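You operate a simulated robot arm through the tools that you are given. There is no shell and no other tool. Be economical: measure what you need, move in short steps, check, and stop when the job is done.

Carry out the task below with a simulated robot arm. There is one attempt and no reset: what you move stays moved.

TASK
Top up the tin that the block in the frame names, from the blue cup.
Fine: up to the tin's line; lid on again and the cup back.
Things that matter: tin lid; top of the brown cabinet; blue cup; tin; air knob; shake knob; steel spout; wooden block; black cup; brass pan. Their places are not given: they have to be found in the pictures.

It is judged by the outcome, as a careful person would: the job done as asked, and still so three seconds after it is handed in. It fails if anything else is knocked over, pushed out of place, dropped, spilled or broken.

THE ROBOT
A 7-joint arm with a two-finger parallel gripper, fixed in place. Base frame: the origin is at the foot of the arm, x ahead of it, y to its left, z up; the work surface is at about z = 72. Lengths are in cm, angles in degrees, forces in N, time in s.
With the tool pointing down near the work surface it reaches from about 16 to 68 cm from the base axis. Its first joint turns from -66.0 to 66.0 degrees. Payload 2.4 kg.
Tool frame: the origin (TCP) lies between the finger pads and is the grasp point; the fingertips stand 3 cm ahead of it; z points along the fingers, y is the line along which they close. The gripper opens to 9.4 cm. The fingers are 2.8 cm wide and 1 cm thick; the gripper's body (5 by 9.6 cm) begins 5.5 cm behind the TCP.
Orientation is that of the tool frame in the base frame, as a unit quaternion [w, x, y, z]. With the fingers straight down and closing along the base's y, the tool's x points along the base's -x, its y along +y and its z along -z.

THE INTERFACE
- The arm moves only by the tool play_rows. Its argument "increments" is a list of rows, each an object of numbers (a shift or turn left out is 0, a gripper value left out holds the last): "x", "y", "z": the shift along the base's x, y, z in cm; "ax", "ay", "az": the turn, a rotation vector about the base's x, y, z in degrees; "grip": the opening, from 0 (shut) to 1 (fully open). In form: [{"x": .., "y": .., "z": .., "ax": .., "ay": .., "az": .., "grip": ..}, ...]. A call has 1 to 12 rows; each row shifts and turns the commanded pose from where the row before left it. A row lasts 0.2 s, in which the tool goes at most 5 cm and 8.6 degrees; a call with a longer step from one row to the next is refused whole, and so is a gripper value outside its range. A pose out of reach is approached as far as the arm can. The call stops where the force on the tool passes 70 N (or 10 N more than at its start, if that is more) or the arm is blocked; 0.2 s more then pass. The fingers move at their own pace (about 15.3 cm/s each) and stop on an object; they squeeze with about 28 N. The grip force told is the motor's: it shows also when the fingers shut on nothing. Time passes only in rows, and 0.2 s behind the last, so rows that do not move let the fingers close. It gives the time, the measured TCP pose, the force on the tool (base axes), the opening and the grip force at its end, in the units of the frame above (readings bear some noise).
- Cameras (640 x 400 px; columns grow to the right, rows downward): "scene" is fixed at [3.57, 47.35, 144.42]; the picture's right is [-0.76, -0.65, 0.00], its down [-0.37, 0.43, -0.82] and it looks along [0.53, -0.62, -0.57] (base axes); focal length 375 px, centre (320, 200). "wrist" rides on the gripper at [-3.7, 0, -5.8] in the tool frame; the picture's right is [0.00, -1.00, 0.00], its down [0.97, 0.00, -0.24] and it looks along [0.24, 0.00, 0.97] (tool axes); focal length 218 px, centre (320, 200).
- grab_frame(camera): a new picture of that camera. No time passes.
- pixel_to_xyz(camera, pixels): for up to 12 pixels [column, row] of the newest picture of that camera ("zoom" is the newest enlarged one), the place [x, y, z] in the base frame of the surface seen there, good to about 0.2 cm. No time passes.
- inspect(camera, box): a new picture of the part [left, top, right, bottom] of that camera's present view, enlarged. No time passes.
- close_job(): hands the job in; it is judged then, once.

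Work in short steps. Measure before you move; look again where a grasp or a placing could have gone wrong, and mend it. You have 80 turns and 34 pictures in all, the two below and enlarged ones among them. Open the gripper and draw the arm clear of the work before you hand the job in, unless the task says otherwise; then end with one line.

The tools are called after ">>>" as a command line: name --argument value ..., lists and objects as JSON in quotes. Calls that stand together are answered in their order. play_rows: Moves the arm, as the interface text tells. Its arguments: {"type":"object","properties":{"increments":{"type":"array","items":{"type":"object","properties":{"x":{"type":"number"},"y":{"type":"number"},"z":{"type":"number"},"ax":{"type":"number"},"ay":{"type":"number"},"az":{"type":"number"},"grip":{"type":"number"}}}}},"required":["increments"]} The other tools are called the same way: grab_frame (camera) takes a picture; pixel_to_xyz (camera, pixels) gives the place of the surface under pixels of a picture; inspect (camera, box) takes an enlarged picture of a part of a camera's view; close_job () hands the job in.

At the start:

```text
time: 0.0
tool_pos: [36.57, -0.79, 108.6]
ee_rot: [0.0, 0.0, 1.0, 0.0]
ft_force: [-0.3, -0.7, 0.1]
width: 9.42
grasp_force: 0.1
```

scene: 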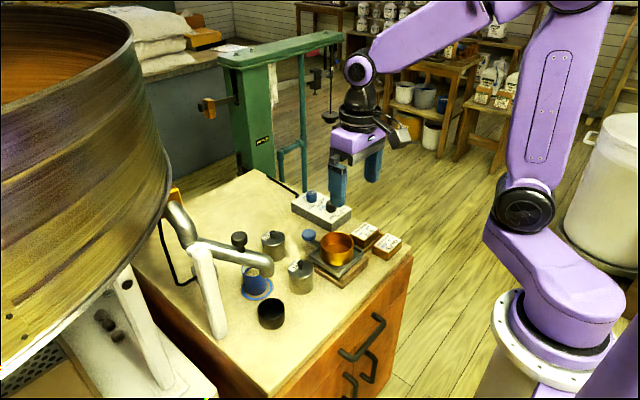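
wrist: 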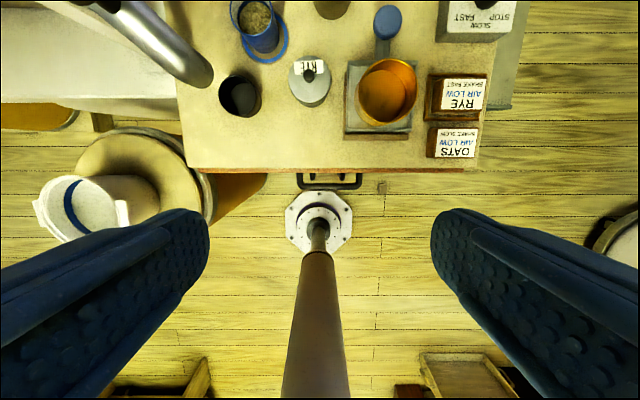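

I start by looking closely at the cabinet top to read the labels and find the items.

>>> inspect --camera "scene" --box '[200, 170, 420, 340]'

>>> inspect --camera "wrist" --box '[170, 0, 520, 180]'

```text
2.35 times, centred on (310, 255) of scene
```

zoom: 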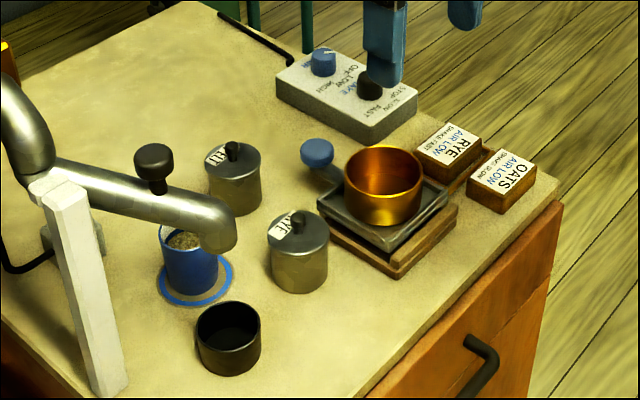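

```text
1.83 times, centred on (345, 90) of wrist
```

zoom: 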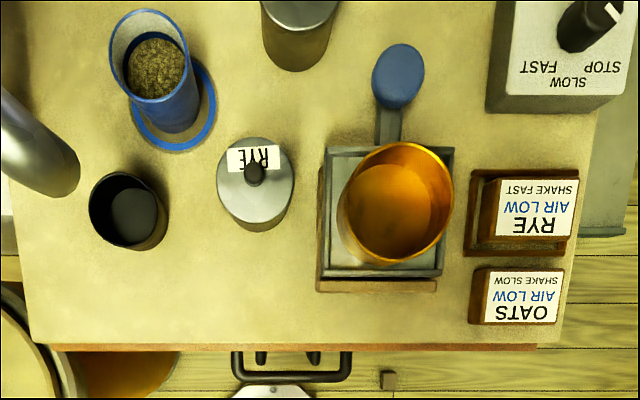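

The block in the framed tray reads RYE, so the RYE tin it is. Now I measure the cup, the tins, the spout and the pan.

>>> pixel_to_xyz --camera "wrist" --pixels '[[231, 17], [278, 17], [256, 52], [282, 55], [309, 70], [293, 90], [330, 90], [310, 103], [222, 95], [260, 95], [205, 75], [150, 20]]'

>>> inspect --camera "scene" --box '[220, 220, 320, 310]'

```text
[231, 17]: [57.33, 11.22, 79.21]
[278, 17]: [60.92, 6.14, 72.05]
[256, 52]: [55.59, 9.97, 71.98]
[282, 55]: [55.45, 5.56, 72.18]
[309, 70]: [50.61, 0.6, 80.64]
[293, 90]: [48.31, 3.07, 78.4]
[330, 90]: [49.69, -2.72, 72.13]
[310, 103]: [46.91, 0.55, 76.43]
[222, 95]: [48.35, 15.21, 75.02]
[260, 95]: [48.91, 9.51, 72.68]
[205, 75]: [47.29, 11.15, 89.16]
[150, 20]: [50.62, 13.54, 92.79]
```

```text
4.44 times, centred on (270, 265) of scene
```

zoom: 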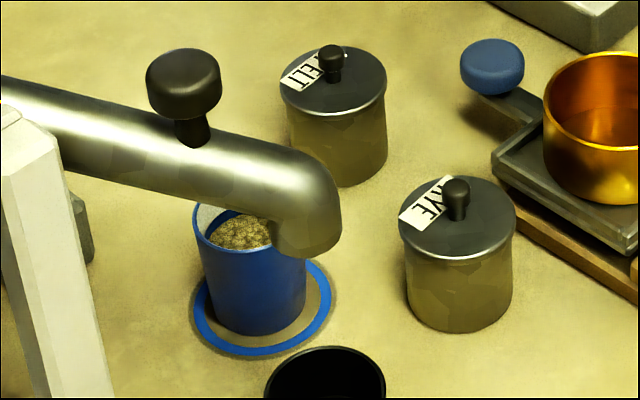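

>>> pixel_to_xyz --camera "zoom" --pixels '[[198, 232], [232, 248], [303, 258], [240, 235], [232, 325], [310, 255], [340, 235], [300, 165], [185, 75], [456, 184], [456, 215], [400, 225]]'

>>> pixel_to_xyz --camera "wrist" --pixels '[[258, 5], [258, 20], [212, 75], [209, 60], [190, 85], [120, 0], [310, 85], [240, 80], [333, 5], [385, 90], [385, 22], [388, 45]]'

```text
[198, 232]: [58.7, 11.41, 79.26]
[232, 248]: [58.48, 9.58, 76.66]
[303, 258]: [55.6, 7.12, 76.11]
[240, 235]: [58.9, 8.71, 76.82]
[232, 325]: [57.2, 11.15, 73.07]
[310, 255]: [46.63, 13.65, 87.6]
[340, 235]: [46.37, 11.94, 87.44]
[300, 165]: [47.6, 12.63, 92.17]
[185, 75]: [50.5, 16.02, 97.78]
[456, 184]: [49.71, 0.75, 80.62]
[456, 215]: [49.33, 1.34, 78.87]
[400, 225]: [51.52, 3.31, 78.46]
```

```text
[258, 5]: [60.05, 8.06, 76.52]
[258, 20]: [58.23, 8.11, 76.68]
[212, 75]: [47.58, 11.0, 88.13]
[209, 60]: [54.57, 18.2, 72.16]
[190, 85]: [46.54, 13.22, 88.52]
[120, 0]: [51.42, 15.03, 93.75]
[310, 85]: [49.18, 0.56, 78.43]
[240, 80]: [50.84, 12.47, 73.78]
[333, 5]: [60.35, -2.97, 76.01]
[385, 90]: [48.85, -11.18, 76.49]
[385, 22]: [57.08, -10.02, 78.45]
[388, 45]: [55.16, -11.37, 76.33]
```

RYE tin knob is at about (49.7, 0.7), top 80.6; the cup is near (59, 8.5) and the spout ends over the black cup, clear of both. I move above the RYE tin with the fingers partly closed, then look.

>>> play_rows --increments '[{"x": 2.2, "y": 0.25, "z": -2.6, "grip": 0.5}, {"x": 2.2, "y": 0.25, "z": -2.6}, {"x": 2.2, "y": 0.25, "z": -2.6}, {"x": 2.2, "y": 0.25, "z": -2.6}, {"x": 2.2, "y": 0.25, "z": -2.6}, {"x": 2.1, "y": 0.25, "z": -2.6}, {}]'

>>> grab_frame --camera "wrist"

```text
time: 1.6
tool_pos: [49.54, 0.84, 92.84]
ee_rot: [0.0, 0.001, 1.0, 0.0]
ft_force: [-0.4, -0.1, -0.1]
width: 4.72
grasp_force: 0.0
```

```text
28 pictures are left
```

wrist: 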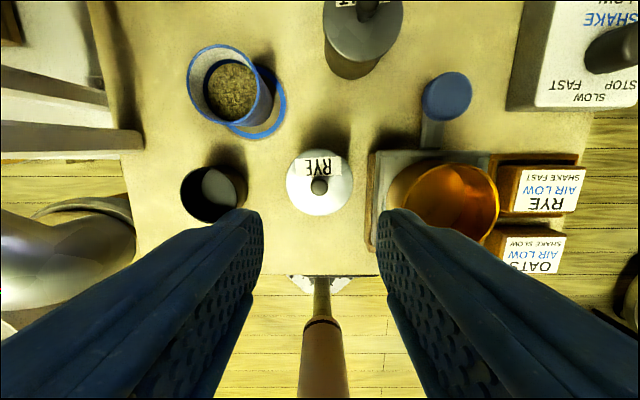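

>>> pixel_to_xyz --camera "wrist" --pixels '[[320, 186], [312, 186], [328, 186], [320, 194], [287, 182], [352, 182], [320, 214], [187, 80], [272, 100], [232, 126], [225, 45], [310, 262]]'

>>> pixel_to_xyz --camera "wrist" --pixels '[[230, 90], [215, 195], [182, 190], [210, 222], [240, 185], [290, 50], [300, 240], [283, 102], [240, 133], [369, 200], [363, 80]]'

```text
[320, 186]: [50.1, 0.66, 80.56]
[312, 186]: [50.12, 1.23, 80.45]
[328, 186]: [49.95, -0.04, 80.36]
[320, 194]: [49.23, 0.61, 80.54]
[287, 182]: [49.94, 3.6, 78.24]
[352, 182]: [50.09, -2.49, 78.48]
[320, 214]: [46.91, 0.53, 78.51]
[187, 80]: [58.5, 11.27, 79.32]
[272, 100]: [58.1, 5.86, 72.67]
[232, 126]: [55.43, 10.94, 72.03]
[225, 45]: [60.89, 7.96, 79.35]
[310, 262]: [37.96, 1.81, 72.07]
```

```text
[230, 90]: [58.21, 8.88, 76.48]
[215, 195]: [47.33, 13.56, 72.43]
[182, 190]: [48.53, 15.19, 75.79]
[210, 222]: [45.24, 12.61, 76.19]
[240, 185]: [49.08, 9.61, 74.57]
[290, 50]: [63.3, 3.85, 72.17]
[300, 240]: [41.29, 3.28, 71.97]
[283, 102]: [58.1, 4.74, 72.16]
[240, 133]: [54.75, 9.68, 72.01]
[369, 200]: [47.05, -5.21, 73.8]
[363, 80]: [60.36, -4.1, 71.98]
```

Knob centre (49.75, 0.6), top 80.5; lid top 78.4. I lower so the fingertips stand at about 79 and close on the knob.

>>> play_rows --increments '[{"x": 0.2, "y": -0.24, "z": -3.6}, {"z": -3.6}, {"z": -2.4}, {"z": -1.2}, {}, {"grip": 0}, {}, {}, {}]'

```text
time: 3.6
tool_pos: [49.61, 0.32, 82.26]
ee_rot: [0.0, 0.0, 1.0, 0.0]
ft_force: [-1.1, 1.9, 0.7]
width: 1.44
grasp_force: 28.3
```

Knob held (width 1.44). Lifting slowly.

>>> play_rows --increments '[{"y": 0.2}, {"z": 0.5}, {"z": 0.5}, {"z": 1}, {"z": 2}, {"z": 2}, {"z": 2}, {}]'

>>> grab_frame --camera "scene"

```text
time: 5.4
tool_pos: [49.7, 0.68, 90.15]
ee_rot: [0.0, 0.0, 1.0, 0.0]
ft_force: [0.2, -0.7, 0.0]
width: 1.42
grasp_force: 28.1
```

```text
27 pictures are left
```

scene: 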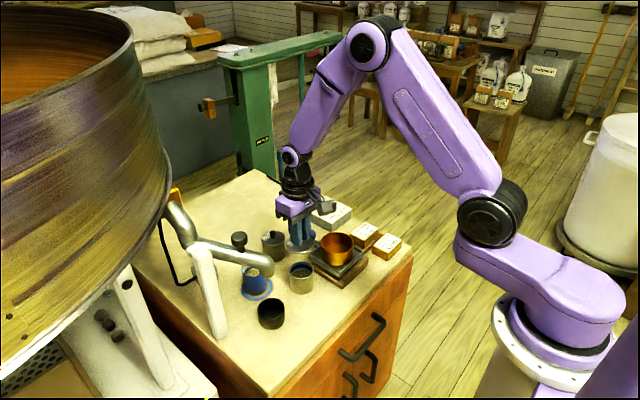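

>>> inspect --camera "scene" --box '[260, 200, 350, 310]'

```text
3.64 times, centred on (305, 255) of scene
```

zoom: 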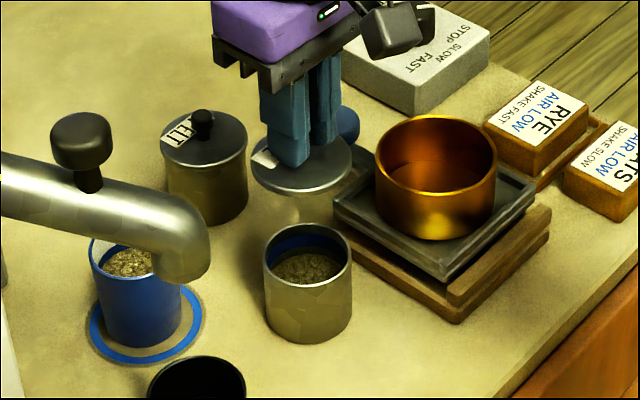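

>>> pixel_to_xyz --camera "zoom" --pixels '[[265, 245], [348, 255], [308, 287], [310, 224], [305, 268], [290, 258], [300, 240], [320, 262], [280, 192], [310, 187], [302, 336]]'

```text
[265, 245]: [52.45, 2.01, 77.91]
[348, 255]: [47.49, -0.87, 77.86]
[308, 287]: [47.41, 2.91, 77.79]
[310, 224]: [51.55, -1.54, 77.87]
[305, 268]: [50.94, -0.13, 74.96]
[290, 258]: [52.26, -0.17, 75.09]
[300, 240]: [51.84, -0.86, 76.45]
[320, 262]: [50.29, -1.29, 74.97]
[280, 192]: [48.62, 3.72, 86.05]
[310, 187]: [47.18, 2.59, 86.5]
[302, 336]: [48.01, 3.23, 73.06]
```

Lid lifted; tin rim at 77.9, grain at 75.0, blue line inside around 76.5. I carry the lid to the free spot at (42, 2.5) and lower it.

>>> play_rows --increments '[{"x": -3.9, "y": 0.9}, {"x": -3.8, "y": 0.9}, {"z": -4}, {"z": -4}, {"z": -3}, {"z": -1.6}, {"z": -0.4}, {"z": -0.2}, {}]'

```text
time: 7.4
tool_pos: [42.14, 2.67, 76.99]
ee_rot: [0.0, 0.0, 1.0, 0.0]
ft_force: [0.6, -0.2, 0.1]
width: 1.45
grasp_force: 28.0
```

>>> play_rows --increments '[{"z": -0.2}, {"z": -0.2}, {"z": -0.15}, {"z": -0.1}, {}]'

>>> inspect --camera "scene" --box '[260, 220, 350, 330]'

```text
time: 8.6
tool_pos: [42.16, 2.5, 76.44]
ee_rot: [0.002, 0.0, 1.0, 0.0]
ft_force: [-2.3, 1.0, 37.6]
width: 1.45
grasp_force: 28.1
```

```text
3.64 times, centred on (305, 275) of scene
```

zoom: 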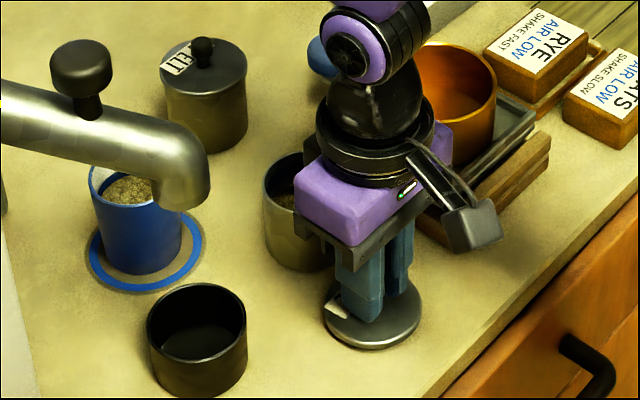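

Lid rests on the table (38 N). I ease off, release, go up over the tin and look down into it.

>>> play_rows --increments '[{"z": 0.12}, {"grip": 0.35}, {}, {"z": 2}, {"z": 3.5}, {"z": 4}, {"z": 3}, {"x": 3.7, "y": -1}, {"x": 3.7, "y": -1}, {}]'

>>> grab_frame --camera "wrist"

```text
time: 10.8
tool_pos: [49.73, 0.51, 88.92]
ee_rot: [0.0, 0.0, 1.0, 0.001]
ft_force: [0.2, 0.5, -0.8]
width: 3.32
grasp_force: 0.1
```

```text
24 pictures are left
```

wrist: 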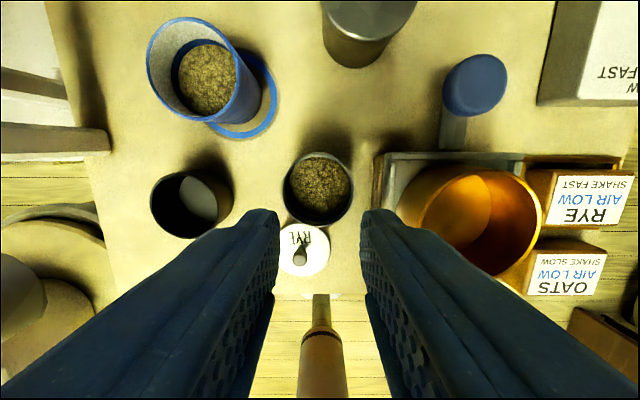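

>>> inspect --camera "scene" --box '[285, 255, 317, 295]'

>>> pixel_to_xyz --camera "wrist" --pixels '[[148, 68], [238, 56], [188, 18], [186, 110], [210, 80], [318, 152], [318, 224], [284, 188], [352, 188], [318, 195]]'

```text
10.00 times, centred on (301, 275) of scene
```

zoom: 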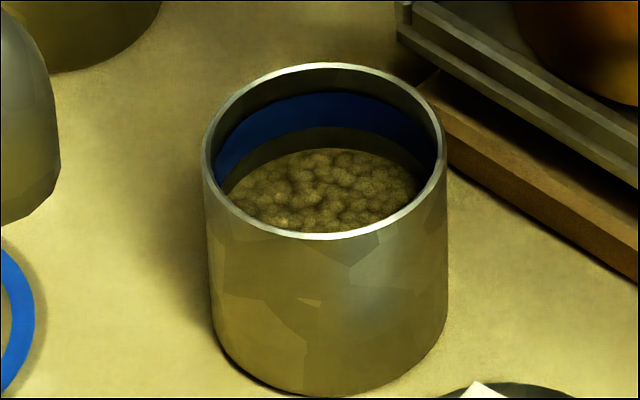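

```text
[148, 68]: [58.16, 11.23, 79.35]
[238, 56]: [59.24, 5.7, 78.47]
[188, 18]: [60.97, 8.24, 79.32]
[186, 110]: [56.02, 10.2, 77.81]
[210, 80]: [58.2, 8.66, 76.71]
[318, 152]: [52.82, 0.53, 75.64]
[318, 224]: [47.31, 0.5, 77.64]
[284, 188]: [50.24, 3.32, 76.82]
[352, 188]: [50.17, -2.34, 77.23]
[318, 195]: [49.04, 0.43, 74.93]
```

>>> pixel_to_xyz --camera "zoom" --pixels '[[335, 62], [335, 80], [335, 95], [335, 110], [335, 125], [335, 140], [335, 152], [300, 98], [300, 132], [250, 180], [330, 200], [400, 190]]'

```text
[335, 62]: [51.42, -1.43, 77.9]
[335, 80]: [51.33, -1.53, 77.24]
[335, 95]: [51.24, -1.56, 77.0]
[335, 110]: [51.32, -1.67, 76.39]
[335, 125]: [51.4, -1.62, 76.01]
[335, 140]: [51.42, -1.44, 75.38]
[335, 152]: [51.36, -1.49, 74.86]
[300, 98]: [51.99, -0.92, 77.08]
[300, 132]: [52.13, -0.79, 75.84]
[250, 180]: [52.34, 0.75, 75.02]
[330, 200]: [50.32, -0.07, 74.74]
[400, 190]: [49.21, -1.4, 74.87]
```

The blue line band lies at z 75.9–77.0; grain is at 74.9. Cup centre is (58.2, 8.45), radius about 2.85, rim 79.3. I go over the cup, open, and lower with checks.

>>> play_rows --increments '[{"x": 2.85, "y": 2.65, "z": 1, "grip": 1}, {"x": 2.8, "y": 2.65}, {"x": 2.82, "y": 2.64}, {"z": -3.5}, {"z": -3}, {}]'

>>> grab_frame --camera "wrist"

```text
time: 12.2
tool_pos: [58.04, 8.24, 83.36]
ee_rot: [0.0, 0.0, 1.0, -0.001]
ft_force: [0.2, -0.5, 0.6]
width: 9.4
grasp_force: 0.0
```

```text
22 pictures are left
```

wrist: 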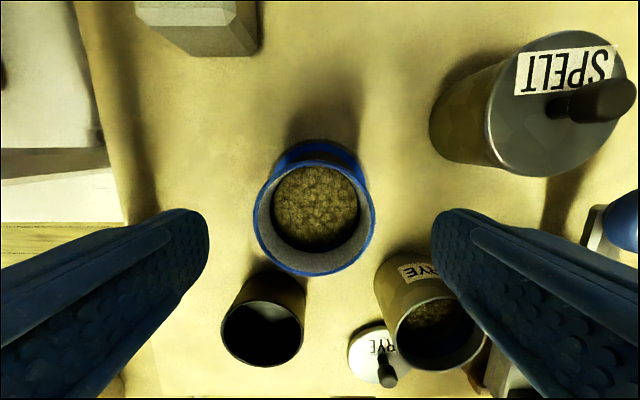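

The cup is centred between the fingers (rim centre about column 314). I lower to z 76.5 and close.

>>> play_rows --increments '[{"y": 0.2, "x": 0.1, "z": -2.5}, {"z": -2.5}, {"z": -1.3}, {"z": -0.5}, {}, {"grip": 0.7}, {"grip": 0}, {}, {}]'

```text
time: 14.2
tool_pos: [58.2, 7.87, 76.67]
ee_rot: [0.002, 0.002, 1.0, -0.001]
ft_force: [16.1, -37.0, 16.3]
width: 5.92
grasp_force: 27.8
```

There is an unexpected side force (-37 N in y). I look before lifting.

>>> inspect --camera "scene" --box '[210, 200, 330, 300]'

>>> grab_frame --camera "wrist"

```text
4.00 times, centred on (270, 250) of scene
```

zoom: 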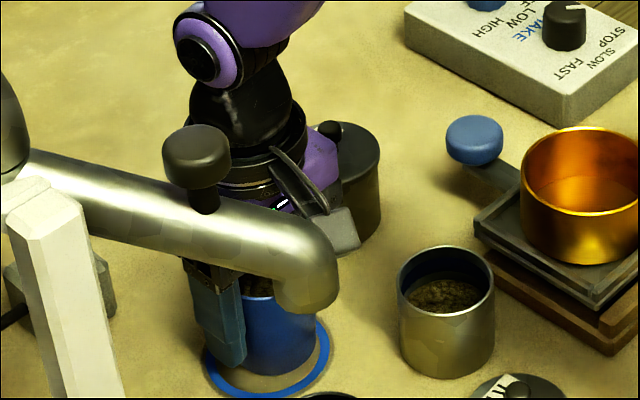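

```text
20 pictures are left
```

wrist: 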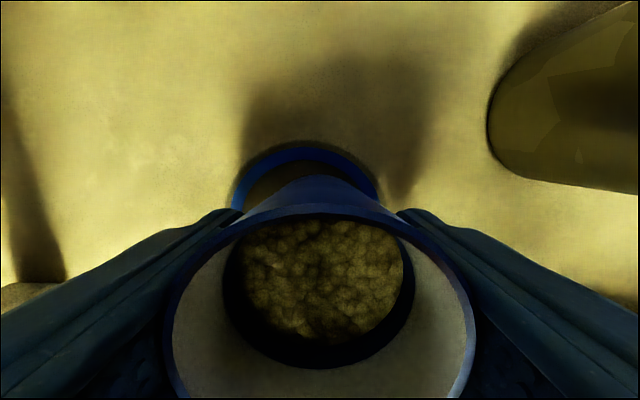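

>>> play_rows --increments '[{}, {}]'

>>> pixel_to_xyz --camera "zoom" --pixels '[[200, 240], [120, 190], [60, 170], [245, 290], [270, 370], [315, 340], [220, 345], [150, 230], [200, 260], [222, 270]]'

```text
time: 14.8
tool_pos: [58.13, 7.78, 76.78]
ee_rot: [0.002, -0.001, 1.0, -0.001]
ft_force: [18.3, -36.8, 12.7]
width: 5.94
grasp_force: 27.4
```

```text
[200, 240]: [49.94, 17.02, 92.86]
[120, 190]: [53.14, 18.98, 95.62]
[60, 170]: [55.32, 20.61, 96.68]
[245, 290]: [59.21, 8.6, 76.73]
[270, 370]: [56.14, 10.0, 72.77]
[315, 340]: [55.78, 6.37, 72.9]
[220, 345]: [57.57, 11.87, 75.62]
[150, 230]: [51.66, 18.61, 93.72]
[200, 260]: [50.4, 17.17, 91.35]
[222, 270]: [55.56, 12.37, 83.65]
```

>>> grab_frame --camera "scene"

```text
19 pictures are left
```

scene: 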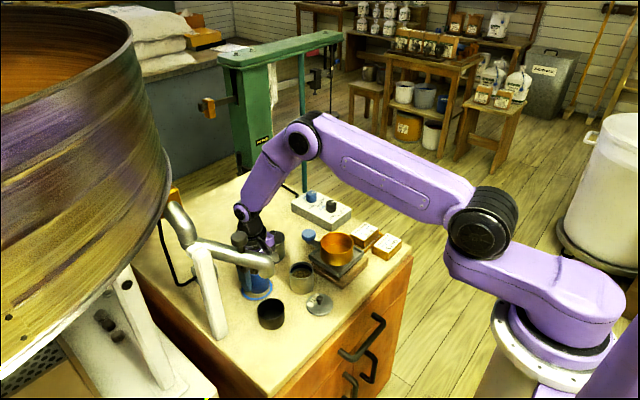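

>>> pixel_to_xyz --camera "scene" --pixels '[[254, 228], [246, 232], [250, 243], [270, 241], [287, 246], [296, 258], [241, 212], [238, 240], [262, 246], [228, 240], [275, 262], [258, 286]]'

>>> inspect --camera "scene" --box '[220, 195, 310, 305]'

```text
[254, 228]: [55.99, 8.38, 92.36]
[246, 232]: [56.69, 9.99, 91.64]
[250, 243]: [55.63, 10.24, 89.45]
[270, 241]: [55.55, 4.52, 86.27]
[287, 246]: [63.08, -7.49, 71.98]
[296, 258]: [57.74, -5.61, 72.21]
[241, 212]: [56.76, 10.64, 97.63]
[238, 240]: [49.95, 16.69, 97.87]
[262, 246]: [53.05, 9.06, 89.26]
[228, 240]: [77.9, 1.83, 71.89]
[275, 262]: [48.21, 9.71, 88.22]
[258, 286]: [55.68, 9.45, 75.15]
```

```text
3.64 times, centred on (265, 250) of scene
```

zoom: 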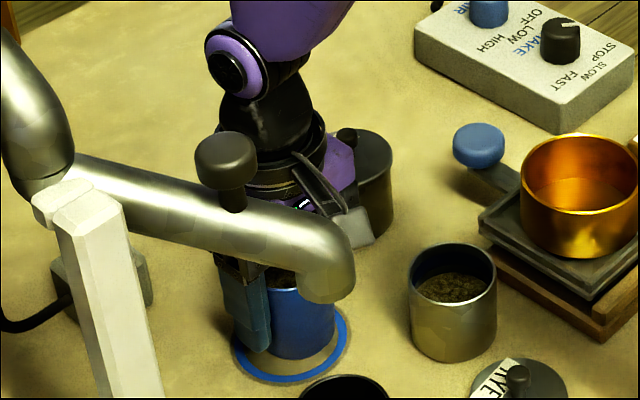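

>>> pixel_to_xyz --camera "zoom" --pixels '[[358, 218], [352, 240], [368, 238], [320, 185], [345, 225], [340, 250], [300, 215], [325, 295], [352, 270], [270, 210], [300, 160]]'

```text
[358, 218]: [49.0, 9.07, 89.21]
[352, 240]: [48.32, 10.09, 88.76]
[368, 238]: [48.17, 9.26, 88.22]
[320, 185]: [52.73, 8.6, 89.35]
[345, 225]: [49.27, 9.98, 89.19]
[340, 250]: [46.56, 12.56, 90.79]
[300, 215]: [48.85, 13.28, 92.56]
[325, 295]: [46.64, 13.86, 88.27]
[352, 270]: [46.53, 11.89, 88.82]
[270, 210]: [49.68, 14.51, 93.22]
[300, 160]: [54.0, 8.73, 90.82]
```

A small box on a bracket on the hand (about 48–49, 9–10, z 88–89, base −x side) is pressing on the spout end. I back off in −y/+x to relieve it, then lift a little.

>>> play_rows --increments '[{"y": -0.4, "x": 0.15}, {"y": -0.5, "x": 0.2}, {}, {"z": 0.4}, {"z": 0.4}, {}]'

```text
time: 16.2
tool_pos: [58.47, 7.72, 77.43]
ee_rot: [0.0, 0.0, 1.0, -0.001]
ft_force: [1.5, -0.5, -2.2]
width: 5.93
grasp_force: 28.2
```

Free now (forces near zero). I slide 1.2 away from the spout and lift.

>>> play_rows --increments '[{"y": -0.6, "z": 0.3}, {"y": -0.6, "z": 0.7}, {"z": 2}, {"z": 2.5}, {"z": 2.5}, {"z": 2.5}, {"y": -1}, {}]'

>>> grab_frame --camera "scene"

```text
time: 18.0
tool_pos: [58.5, 5.43, 88.0]
ee_rot: [0.0, -0.001, 1.0, 0.0]
ft_force: [0.8, -0.4, -1.2]
width: 5.9
grasp_force: 27.7
```

```text
17 pictures are left
```

scene: 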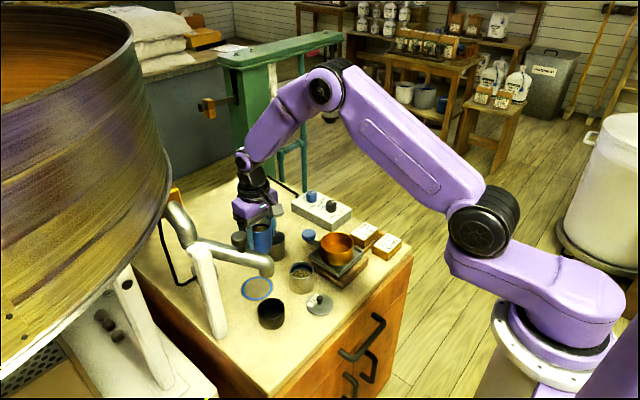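

Cup is up and the ring at (257, 288) is clear; I measure it, then turn the tool about vertical (bracket sweeping the −y side) so the bracket will be on top when I tilt.

>>> pixel_to_xyz --camera "scene" --pixels '[[241, 287], [273, 287], [257, 276], [257, 300], [257, 288]]'

>>> play_rows --increments '[{"az": 8.5}, {"az": 8.5}, {"az": 8.5}, {"az": 8.5}, {"az": 8.5}, {"az": 8.5}, {"az": 8.5}, {"az": 8.5}, {"az": 8.5}, {"az": 8.5}, {"az": 5}, {}]'

```text
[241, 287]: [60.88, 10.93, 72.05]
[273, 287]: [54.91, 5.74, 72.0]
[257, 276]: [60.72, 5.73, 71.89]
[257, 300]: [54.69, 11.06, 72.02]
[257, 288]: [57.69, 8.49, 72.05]
```

```text
time: 20.6
tool_pos: [58.59, 5.59, 87.97]
ee_rot: [0.0, 0.708, -0.706, 0.0]
ft_force: [-0.2, 0.3, -1.3]
width: 5.93
grasp_force: 28.7
```

90° reached without trouble; ring centre is (57.8, 8.35). Continue turning toward 180°.

>>> play_rows --increments '[{"az": 8.5}, {"az": 8.5}, {"az": 8.5}, {"az": 8.5}, {"az": 8.5}, {"az": 8.5}, {"az": 8.5}, {"az": 8.5}, {"az": 8.5}, {"az": 8.5}, {"az": 5}, {}]'

```text
time: 23.2
tool_pos: [58.37, 5.48, 87.95]
ee_rot: [-0.001, 1.0, 0.001, 0.001]
ft_force: [-0.5, 0.3, -0.9]
width: 5.9
grasp_force: 28.1
```

Full 180° reached. I carry the cup to the tin's +x side at z 88 and begin tilting the mouth toward −x (34° so far), then lower.

>>> play_rows --increments '[{"x": -1.9, "y": -2.4}, {"x": -1.8, "y": -2.3}, {"ay": -8.5}, {"ay": -8.5}, {"ay": -8.5}, {"ay": -8.5}, {"z": -2}, {"z": -2}, {}]'

>>> grab_frame --camera "scene"

>>> grab_frame --camera "wrist"

```text
time: 25.2
tool_pos: [54.86, 0.19, 83.72]
ee_rot: [0.009, 0.966, -0.001, 0.257]
ft_force: [-0.9, -0.1, -1.0]
width: 5.92
grasp_force: 28.1
out of reach, approached as far as the arm can: row 5, 6
```

```text
16 pictures are left
```

scene: 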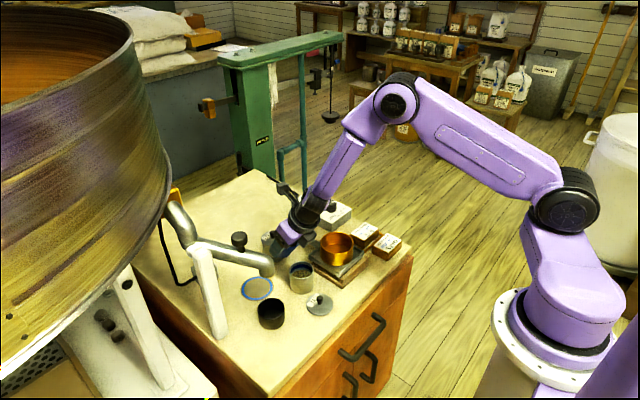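

```text
15 pictures are left
```

wrist: 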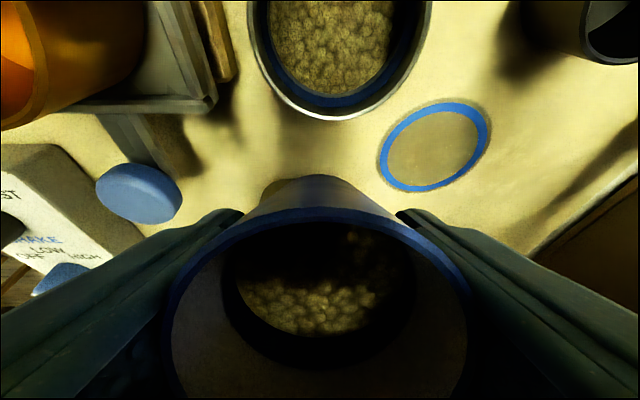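

>>> play_rows --increments '[{}, {}]'

```text
time: 25.8
tool_pos: [54.91, 0.1, 83.72]
ee_rot: [0.008, 0.966, -0.001, 0.258]
ft_force: [-0.6, 0.3, -1.4]
width: 5.9
grasp_force: 28.6
```

>>> play_rows --increments '[{"y": 0.6}, {"ay": -4}, {"ay": -4}, {}]'

```text
time: 26.8
tool_pos: [55.04, 0.28, 83.6]
ee_rot: [0.018, 0.953, -0.003, 0.303]
ft_force: [-0.1, -0.8, -0.9]
width: 5.92
grasp_force: 27.7
out of reach, approached as far as the arm can: row 3
```

Forward tilt runs into a wrist limit near 35°. I'll untilt and turn back, to pour instead with the mouth tipping toward +x (bracket then rises up).

>>> play_rows --increments '[{"ay": 8.5, "z": 1}, {"ay": 8.5, "z": 1}, {"ay": 8.5, "z": 1}, {"ay": 8.5, "z": 1}, {"ay": 8}, {}]'

```text
time: 28.2
tool_pos: [55.43, -1.03, 86.38]
ee_rot: [0.042, 0.996, -0.003, 0.074]
ft_force: [0.4, 0.1, -1.6]
width: 5.91
grasp_force: 27.9
out of reach, approached as far as the arm can: row 3, 4
```

>>> play_rows --increments '[{"az": -8.5}, {"az": -8.5}, {"az": -8.5}, {"az": -8.5}, {}]'

```text
time: 29.4
tool_pos: [55.49, -1.01, 86.3]
ee_rot: [0.062, 0.951, -0.296, 0.058]
ft_force: [0.0, 0.5, -1.9]
width: 5.93
grasp_force: 28.2
```

The wrist was wound to a limit. I level the tool again (measured tilt about 10°) and turn back toward the original yaw.

>>> play_rows --increments '[{"ax": 4.3, "ay": 2.1, "z": 1}, {"ax": 4.4, "ay": 2.1, "z": 1}, {"az": -8.5}, {"az": -8.5}, {"az": -8.5}, {"az": -8.5}, {"az": -8.5}, {"az": -8.5}, {"az": -8.5}, {"az": -8.5}, {}]'

```text
time: 31.8
tool_pos: [55.46, -1.14, 88.36]
ee_rot: [-0.001, -0.626, 0.779, 0.0]
ft_force: [-0.3, 0.2, -0.9]
width: 5.9
grasp_force: 28.1
```

Level again, yaw about 77°. I turn to yaw ≈20° above the tin and test how far the hand can lean back (staying below spill angle).

>>> play_rows --increments '[{"az": -8.2, "x": -1}, {"az": -8.2, "x": -1, "y": 0.2}, {"az": -8.2, "x": -1, "y": 0.2}, {"az": -8.2, "x": -1, "y": 0.2}, {"az": -8.2, "x": -1}, {"az": -8.2, "x": -1}, {"az": -8.3, "x": -1}, {}, {"ax": -2.7, "ay": 7.5}, {"ax": -2.7, "ay": 7.5}, {"ax": -2.7, "ay": 7.5}, {"ax": -2.7, "ay": 7.5}]'

```text
time: 34.4
tool_pos: [48.39, -0.48, 88.23]
ee_rot: [-0.273, -0.168, 0.946, -0.048]
ft_force: [0.7, 0.0, -1.5]
width: 5.91
grasp_force: 28.2
```

>>> inspect --camera "scene" --box '[230, 60, 470, 310]'

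```text
1.60 times, centred on (350, 185) of scene
```

zoom: 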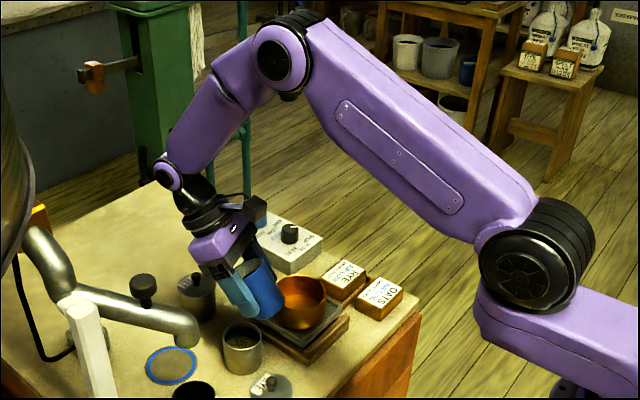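

There is ample room between bracket and forearm. I bring the lip over the tin (lip near (49.5, 0.4, 83)) at about 40°.

>>> play_rows --increments '[{"x": -1.3, "y": -0.2}, {"x": -1.3, "y": -0.2, "z": -1}, {"z": -2}, {"z": -2.2}, {"ax": -2.7, "ay": 7.5}, {}]'

>>> inspect --camera "scene" --box '[250, 200, 370, 320]'

>>> grab_frame --camera "wrist"

```text
time: 35.8
tool_pos: [45.85, -0.95, 83.02]
ee_rot: [-0.338, -0.163, 0.925, -0.058]
ft_force: [0.4, 0.5, -0.9]
width: 5.93
grasp_force: 28.3
```

```text
3.33 times, centred on (310, 260) of scene
```

zoom: 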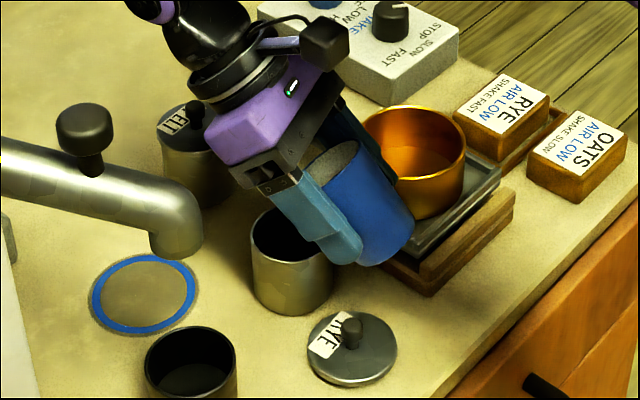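

```text
12 pictures are left
```

wrist: 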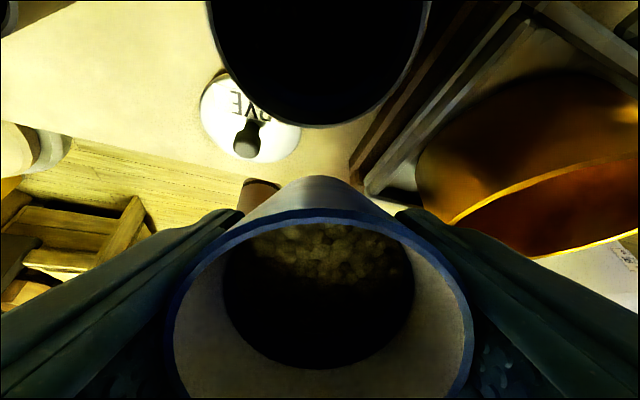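

Lip is over the tin and laterally centred. I tilt about the lip to ~56° and check.

>>> play_rows --increments '[{"ax": -2.7, "ay": 7.5, "z": 0.55}, {}, {"ax": -2.7, "ay": 7.5, "z": 0.54, "x": 0.09, "y": 0.03}, {}, {}]'

>>> grab_frame --camera "wrist"

```text
time: 37.0
tool_pos: [46.04, -0.86, 84.18]
ee_rot: [-0.463, -0.154, 0.87, -0.079]
ft_force: [-0.3, -0.2, -1.2]
width: 5.93
grasp_force: 28.3
```

```text
11 pictures are left
```

wrist: 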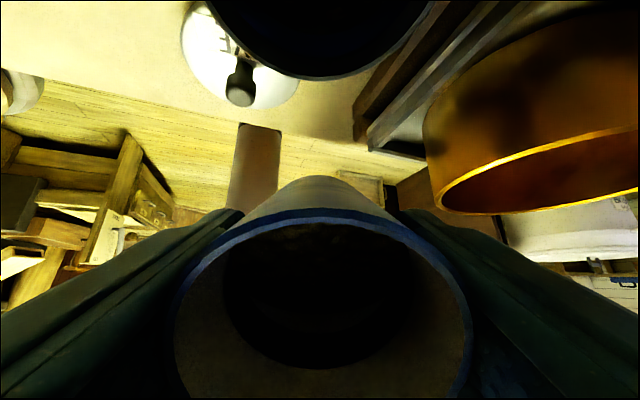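

>>> pixel_to_xyz --camera "wrist" --pixels '[[320, 210], [320, 225], [320, 245], [320, 270], [320, 300], [320, 330], [320, 355], [320, 40], [320, 20], [320, 60]]'

>>> inspect --camera "scene" --box '[270, 235, 330, 300]'

```text
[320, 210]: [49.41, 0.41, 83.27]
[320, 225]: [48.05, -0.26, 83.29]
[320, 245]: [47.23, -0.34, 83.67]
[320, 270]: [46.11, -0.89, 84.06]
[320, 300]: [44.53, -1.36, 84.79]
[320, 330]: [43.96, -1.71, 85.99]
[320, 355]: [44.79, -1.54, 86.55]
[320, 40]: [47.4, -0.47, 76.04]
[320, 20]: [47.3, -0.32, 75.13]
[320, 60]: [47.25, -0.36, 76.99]
```

```text
6.15 times, centred on (300, 268) of scene
```

zoom: 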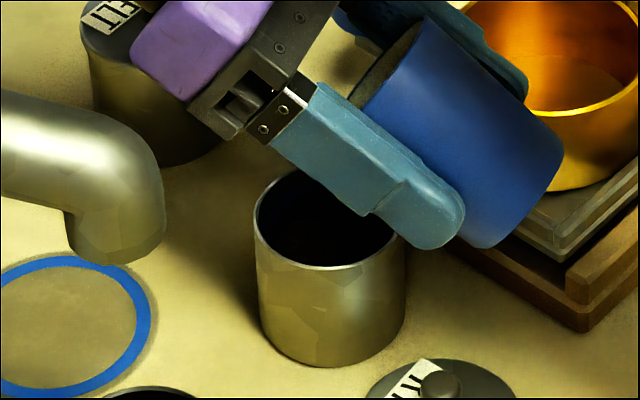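

Grain in the cup (z 83.3–84.8) is now right at the lip (49.4, 0.4, 83.3). I check the tin level by depth and tilt 4° more.

>>> pixel_to_xyz --camera "zoom" --pixels '[[310, 235], [330, 240], [290, 220], [320, 222]]'

>>> play_rows --increments '[{"ax": -1.35, "ay": 3.75, "z": 0.26, "x": 0.08, "y": 0.03}, {}, {}]'

>>> inspect --camera "scene" --box '[280, 245, 320, 290]'

```text
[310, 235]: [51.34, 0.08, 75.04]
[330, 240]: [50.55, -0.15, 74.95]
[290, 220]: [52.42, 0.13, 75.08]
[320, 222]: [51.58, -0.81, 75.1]
```

```text
time: 37.8
tool_pos: [46.06, -0.77, 84.45]
ee_rot: [-0.493, -0.152, 0.853, -0.085]
ft_force: [-0.8, 0.1, -1.4]
width: 5.91
grasp_force: 27.7
```

```text
8.89 times, centred on (300, 268) of scene
```

zoom: 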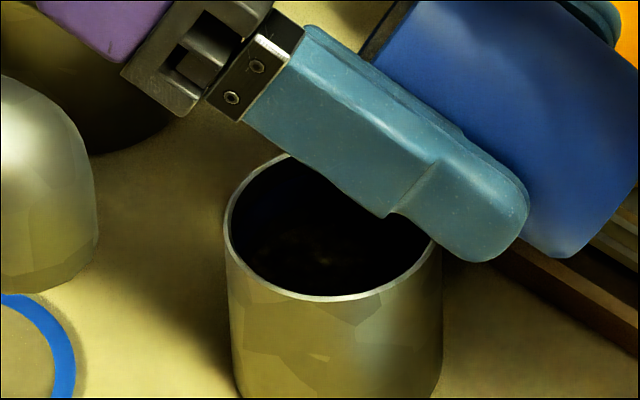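

>>> pixel_to_xyz --camera "zoom" --pixels '[[320, 250], [350, 270], [290, 240], [340, 225], [280, 265], [380, 260]]'

>>> play_rows --increments '[{"ax": -1.35, "ay": 3.75, "z": 0.26, "x": 0.1, "y": 0.03}, {}, {}]'

>>> grab_frame --camera "scene"

>>> pixel_to_xyz --camera "scene" --pixels '[[302, 273], [300, 271], [304, 275], [298, 269], [305, 271], [297, 273]]'

```text
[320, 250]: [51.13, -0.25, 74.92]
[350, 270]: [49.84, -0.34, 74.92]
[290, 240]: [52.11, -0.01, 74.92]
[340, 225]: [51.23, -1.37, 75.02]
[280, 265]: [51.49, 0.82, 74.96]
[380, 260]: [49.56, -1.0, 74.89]
```

```text
time: 38.6
tool_pos: [46.22, -0.7, 84.8]
ee_rot: [-0.522, -0.149, 0.835, -0.09]
ft_force: [-0.6, 0.0, -0.7]
width: 5.92
grasp_force: 28.3
```

```text
8 pictures are left
```

scene: 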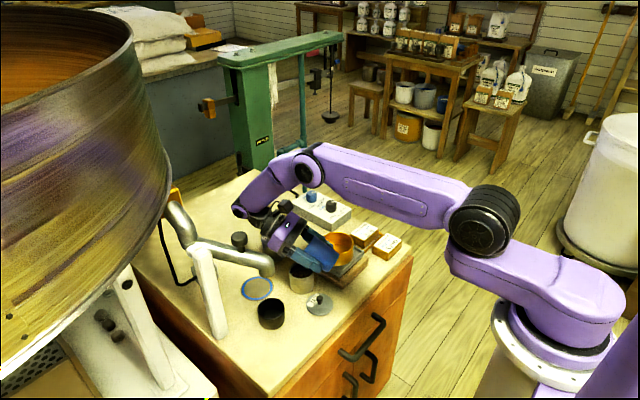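

```text
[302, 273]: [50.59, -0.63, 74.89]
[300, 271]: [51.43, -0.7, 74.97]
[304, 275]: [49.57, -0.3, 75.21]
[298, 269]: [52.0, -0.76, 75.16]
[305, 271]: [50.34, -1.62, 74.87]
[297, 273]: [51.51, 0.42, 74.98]
```

Still nothing has flowed at 64° (tin 74.9), matching a brink near 67°. I tilt to 72° and check.

>>> play_rows --increments '[{"ax": -1.35, "ay": 3.75, "z": 0.25, "x": 0.11, "y": 0.04}, {}, {"ax": -1.35, "ay": 3.75, "z": 0.24, "x": 0.12, "y": 0.04}, {}, {}, {}]'

>>> inspect --camera "scene" --box '[280, 245, 320, 290]'

>>> pixel_to_xyz --camera "zoom" --pixels '[[320, 250], [350, 270], [290, 240], [340, 225], [280, 265], [380, 260], [300, 255], [270, 220], [330, 280]]'

```text
time: 40.0
tool_pos: [44.74, -0.97, 85.29]
ee_rot: [-0.578, -0.142, 0.797, -0.099]
ft_force: [-0.3, -0.4, -0.6]
width: 5.91
grasp_force: 27.7
out of reach, approached as far as the arm can: row 3
```

```text
8.89 times, centred on (300, 268) of scene
```

zoom: 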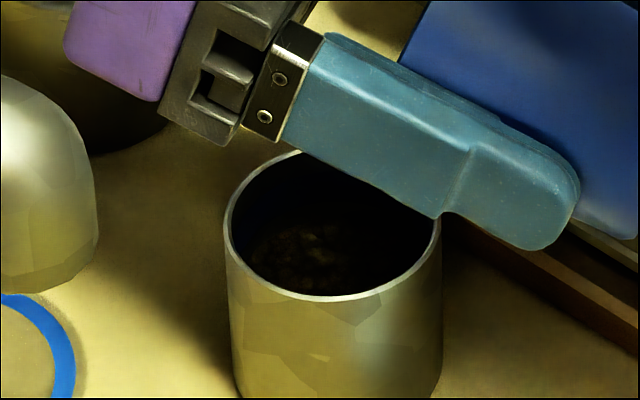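

```text
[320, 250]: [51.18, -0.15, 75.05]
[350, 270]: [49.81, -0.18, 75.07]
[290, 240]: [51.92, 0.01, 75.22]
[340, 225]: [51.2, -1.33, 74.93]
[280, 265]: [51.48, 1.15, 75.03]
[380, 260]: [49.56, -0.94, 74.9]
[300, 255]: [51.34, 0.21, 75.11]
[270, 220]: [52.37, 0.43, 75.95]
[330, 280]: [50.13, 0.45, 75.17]
```

Row 3 hit a wrist-fold limit and the lip drifted to x≈47.9 (near the tin's edge). A lower pose should unfold the wrist: I lower 2.2 and bring the lip back to x≈49.3.

>>> play_rows --increments '[{"z": -0.8}, {"z": -0.7, "x": 0.4, "y": 0.1}, {"z": -0.7, "x": 0.4}, {"x": 0.4}, {}]'

```text
time: 41.2
tool_pos: [45.04, -1.11, 83.23]
ee_rot: [-0.578, -0.142, 0.797, -0.099]
ft_force: [-0.2, 0.7, -0.5]
width: 5.9
grasp_force: 27.7
out of reach, approached as far as the arm can: row 3, 4
```

The fold limit is worst when the hand points radially; swinging the pour direction to about −40° unfolds the wrist and clears everything. I untilt to 60° (no flow) and swing around the lip.

>>> play_rows --increments '[{"ax": 2.0, "ay": -5.6, "x": -0.17, "y": -0.06, "z": -0.3}, {"ax": 2.0, "ay": -5.6, "x": -0.16, "y": -0.06, "z": -0.2}, {"az": -7.5, "x": 0.05, "y": 0.65}, {"az": -7.5, "x": 0.1, "y": 0.65}, {"az": -7.5, "x": 0.15, "y": 0.65}, {"az": -7.5, "x": 0.2, "y": 0.6}, {"az": -7.5, "x": 0.25, "y": 0.6}, {"az": -7.5, "x": 0.3, "y": 0.6}, {"az": -7.5, "x": 0.3, "y": 0.55}, {"az": -7.5, "x": 0.3, "y": 0.5}, {}]'

```text
time: 43.6
tool_pos: [46.38, 3.89, 82.75]
ee_rot: [-0.469, 0.295, 0.814, 0.172]
ft_force: [0.4, -0.5, -1.2]
width: 5.91
grasp_force: 27.7
```

At 60° tilt, lip at about (49.2, 1.5, 81.5), pouring along (0.77, −0.64). I tilt to ~76° in small steps.

>>> play_rows --increments '[{"ax": 5.14, "ay": 6.12, "x": 0.16, "y": -0.14, "z": 0.5}, {}, {"ax": 2.57, "ay": 3.06, "x": 0.11, "y": -0.09, "z": 0.24}, {}, {}, {"ax": 2.57, "ay": 3.06, "x": 0.11, "y": -0.1, "z": 0.22}, {}, {}]'

```text
time: 45.4
tool_pos: [46.74, 3.43, 83.62]
ee_rot: [-0.578, 0.268, 0.741, 0.212]
ft_force: [0.7, 0.0, -0.7]
width: 5.92
grasp_force: 28.3
```

>>> inspect --camera "scene" --box '[275, 240, 330, 300]'

```text
6.67 times, centred on (302, 270) of scene
```

zoom: 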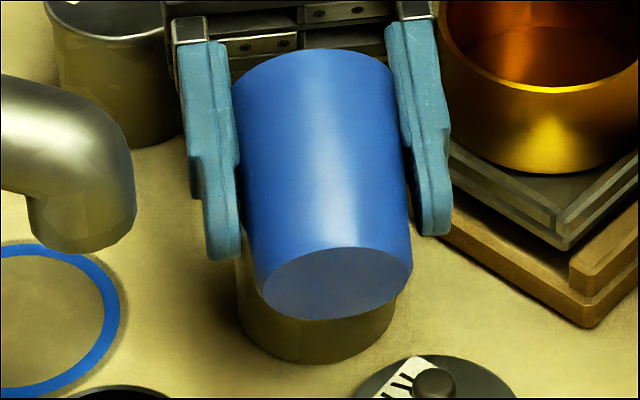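

The cup hides the tin from the scene camera, so I use the wrist camera's depth inside the cup to see how much has left.

>>> grab_frame --camera "wrist"

>>> pixel_to_xyz --camera "wrist" --pixels '[[320, 210], [320, 225], [320, 245], [320, 270], [320, 300], [320, 330], [320, 350], [270, 280], [370, 280], [320, 10], [290, 10], [350, 10]]'

```text
5 pictures are left
```

wrist: 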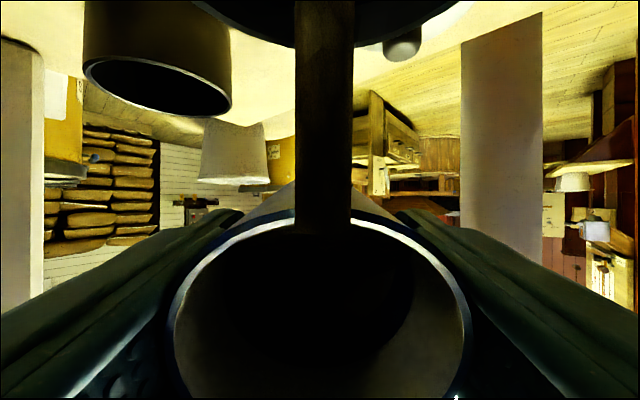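

```text
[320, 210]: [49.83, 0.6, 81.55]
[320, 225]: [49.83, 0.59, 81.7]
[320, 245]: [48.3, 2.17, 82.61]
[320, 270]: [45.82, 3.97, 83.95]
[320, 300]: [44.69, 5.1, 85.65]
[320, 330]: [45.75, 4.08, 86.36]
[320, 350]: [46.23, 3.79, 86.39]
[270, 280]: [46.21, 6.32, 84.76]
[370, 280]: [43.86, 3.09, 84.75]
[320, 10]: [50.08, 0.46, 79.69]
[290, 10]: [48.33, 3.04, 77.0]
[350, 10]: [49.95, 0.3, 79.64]
```

The dark bar above the lip is the stream pouring into the tin at (49.8, 0.6); cup surface slope is about 24°. I tilt back now to stop the flow and look at the tin.

>>> play_rows --increments '[{"ax": -5.14, "ay": -6.12, "x": -0.08, "y": 0.07}, {"ax": -5.14, "ay": -6.12, "x": -0.08, "y": 0.07}, {"ax": -5.14, "ay": -6.12, "x": -0.08, "y": 0.07}, {"ax": -5.14, "ay": -6.12, "x": -0.08, "y": 0.06}, {"ax": -5.14, "ay": -6.12, "x": -0.08, "y": 0.06}, {"ax": -5.14, "ay": -6.12, "x": -0.08, "y": 0.06}, {}]'

>>> grab_frame --camera "wrist"

>>> pixel_to_xyz --camera "wrist" --pixels '[[320, 10], [320, 30], [320, 50], [320, 70], [320, 90], [290, 20], [350, 20], [320, 240], [320, 300], [320, 330], [280, 280], [360, 280]]'

```text
time: 47.0
tool_pos: [46.21, 3.73, 83.63]
ee_rot: [-0.227, 0.33, 0.912, 0.083]
ft_force: [0.2, -0.7, -0.4]
width: 5.94
grasp_force: 27.9
```

```text
4 pictures are left
```

wrist: 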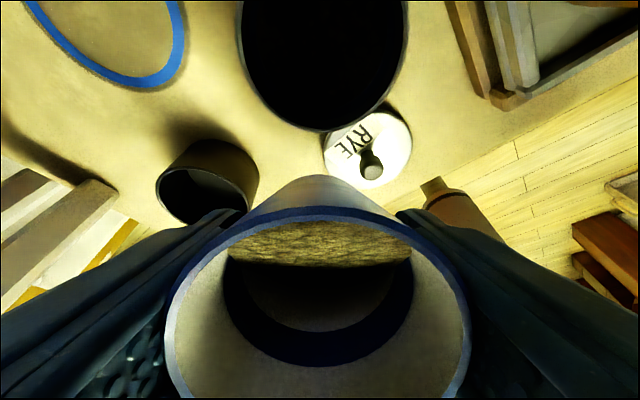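

```text
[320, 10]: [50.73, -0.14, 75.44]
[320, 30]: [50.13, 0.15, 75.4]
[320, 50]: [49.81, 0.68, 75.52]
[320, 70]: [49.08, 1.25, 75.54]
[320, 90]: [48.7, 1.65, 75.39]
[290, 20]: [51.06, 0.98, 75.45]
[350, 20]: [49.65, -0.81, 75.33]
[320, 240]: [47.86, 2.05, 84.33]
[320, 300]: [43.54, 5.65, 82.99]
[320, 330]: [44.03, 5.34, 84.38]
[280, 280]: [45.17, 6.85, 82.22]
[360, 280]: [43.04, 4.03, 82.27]
```

Flow stopped: tin now 75.45, line band 75.9–77.0. I tilt again with the same path, this time to about 82°, dwell briefly and tilt back.

>>> play_rows --increments '[{"ax": 5.14, "ay": 6.12, "x": 0.08, "y": -0.07}, {"ax": 5.14, "ay": 6.12, "x": 0.08, "y": -0.07}, {"ax": 5.14, "ay": 6.12, "x": 0.08, "y": -0.07}, {"ax": 5.14, "ay": 6.12, "x": 0.08, "y": -0.06}, {"ax": 5.14, "ay": 6.12, "x": 0.08, "y": -0.06}, {"ax": 5.14, "ay": 6.12, "x": 0.08, "y": -0.06}, {"ax": 1.93, "ay": 2.3, "x": 0.09, "y": -0.07, "z": 0.15}, {"ax": 1.93, "ay": 2.3, "x": 0.09, "y": -0.07, "z": 0.15}, {}, {}, {}]'

>>> play_rows --increments '[{"ax": -5.14, "ay": -6.12, "x": -0.12, "y": 0.1, "z": -0.15}, {"ax": -5.14, "ay": -6.12, "x": -0.12, "y": 0.1, "z": -0.15}, {"ax": -5.14, "ay": -6.12, "x": -0.1, "y": 0.07}, {"ax": -5.14, "ay": -6.12, "x": -0.1, "y": 0.07}, {"ax": -5.14, "ay": -6.12, "x": -0.08, "y": 0.06}, {"ax": -5.14, "ay": -6.12, "x": -0.08, "y": 0.06}, {"ax": -3.86, "ay": -4.6, "x": -0.06, "y": 0.06}, {}]'

>>> grab_frame --camera "wrist"

>>> pixel_to_xyz --camera "wrist" --pixels '[[320, 10], [320, 30], [320, 50], [320, 70], [320, 90], [290, 20], [350, 20], [320, 240], [320, 105], [270, 40], [370, 40]]'

```text
time: 49.4
tool_pos: [46.51, 3.32, 83.79]
ee_rot: [-0.597, 0.263, 0.725, 0.219]
ft_force: [-0.3, -0.1, -1.0]
width: 5.92
grasp_force: 27.6
out of reach, approached as far as the arm can: row 8
```

```text
time: 51.2
tool_pos: [45.96, 3.74, 83.4]
ee_rot: [-0.202, 0.332, 0.918, 0.074]
ft_force: [-0.1, 0.3, -1.4]
width: 5.93
grasp_force: 27.7
```

```text
3 pictures are left
```

wrist: 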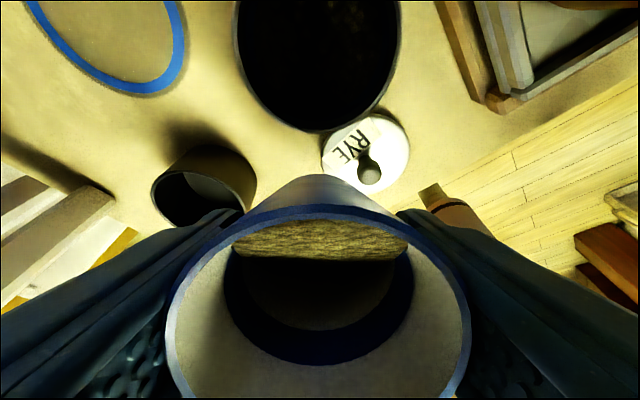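

```text
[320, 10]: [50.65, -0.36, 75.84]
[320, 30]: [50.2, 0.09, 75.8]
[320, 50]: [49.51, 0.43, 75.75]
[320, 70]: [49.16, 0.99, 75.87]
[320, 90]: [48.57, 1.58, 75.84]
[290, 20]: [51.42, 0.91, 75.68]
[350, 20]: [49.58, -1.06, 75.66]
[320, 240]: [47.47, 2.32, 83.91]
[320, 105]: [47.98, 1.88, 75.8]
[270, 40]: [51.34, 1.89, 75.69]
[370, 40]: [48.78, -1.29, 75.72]
```

Tin now ~75.8; the tilt had stopped at 79° by the limit. I swing 6° further and keep the TCP about 0.6 nearer the base so the wrist can reach ~83°, lip still well inside the tin; first to ~73°.

>>> play_rows --increments '[{"az": -6}, {"ax": 5.76, "ay": 5.52, "y": -0.06}, {"ax": 5.76, "ay": 5.52, "y": -0.06}, {"ax": 5.76, "ay": 5.52, "y": -0.06}, {"ax": 5.76, "ay": 5.52, "y": -0.06}, {"ax": 5.76, "ay": 5.52, "y": -0.06}, {"ax": 5.76, "ay": 5.52, "y": -0.06}, {}]'

```text
time: 53.0
tool_pos: [45.85, 3.38, 83.5]
ee_rot: [-0.546, 0.313, 0.74, 0.236]
ft_force: [0.2, -0.4, -1.0]
width: 5.93
grasp_force: 28.0
```

>>> play_rows --increments '[{"ax": 3.6, "ay": 3.45, "z": 0.05}, {"ax": 2.2, "ay": 2.1, "z": 0.1}, {"ax": 1.7, "ay": 1.6, "z": 0.1}, {}, {}, {}]'

```text
time: 54.4
tool_pos: [45.92, 3.5, 83.74]
ee_rot: [-0.609, 0.292, 0.688, 0.264]
ft_force: [0.4, 0.2, -0.4]
width: 5.91
grasp_force: 27.9
```

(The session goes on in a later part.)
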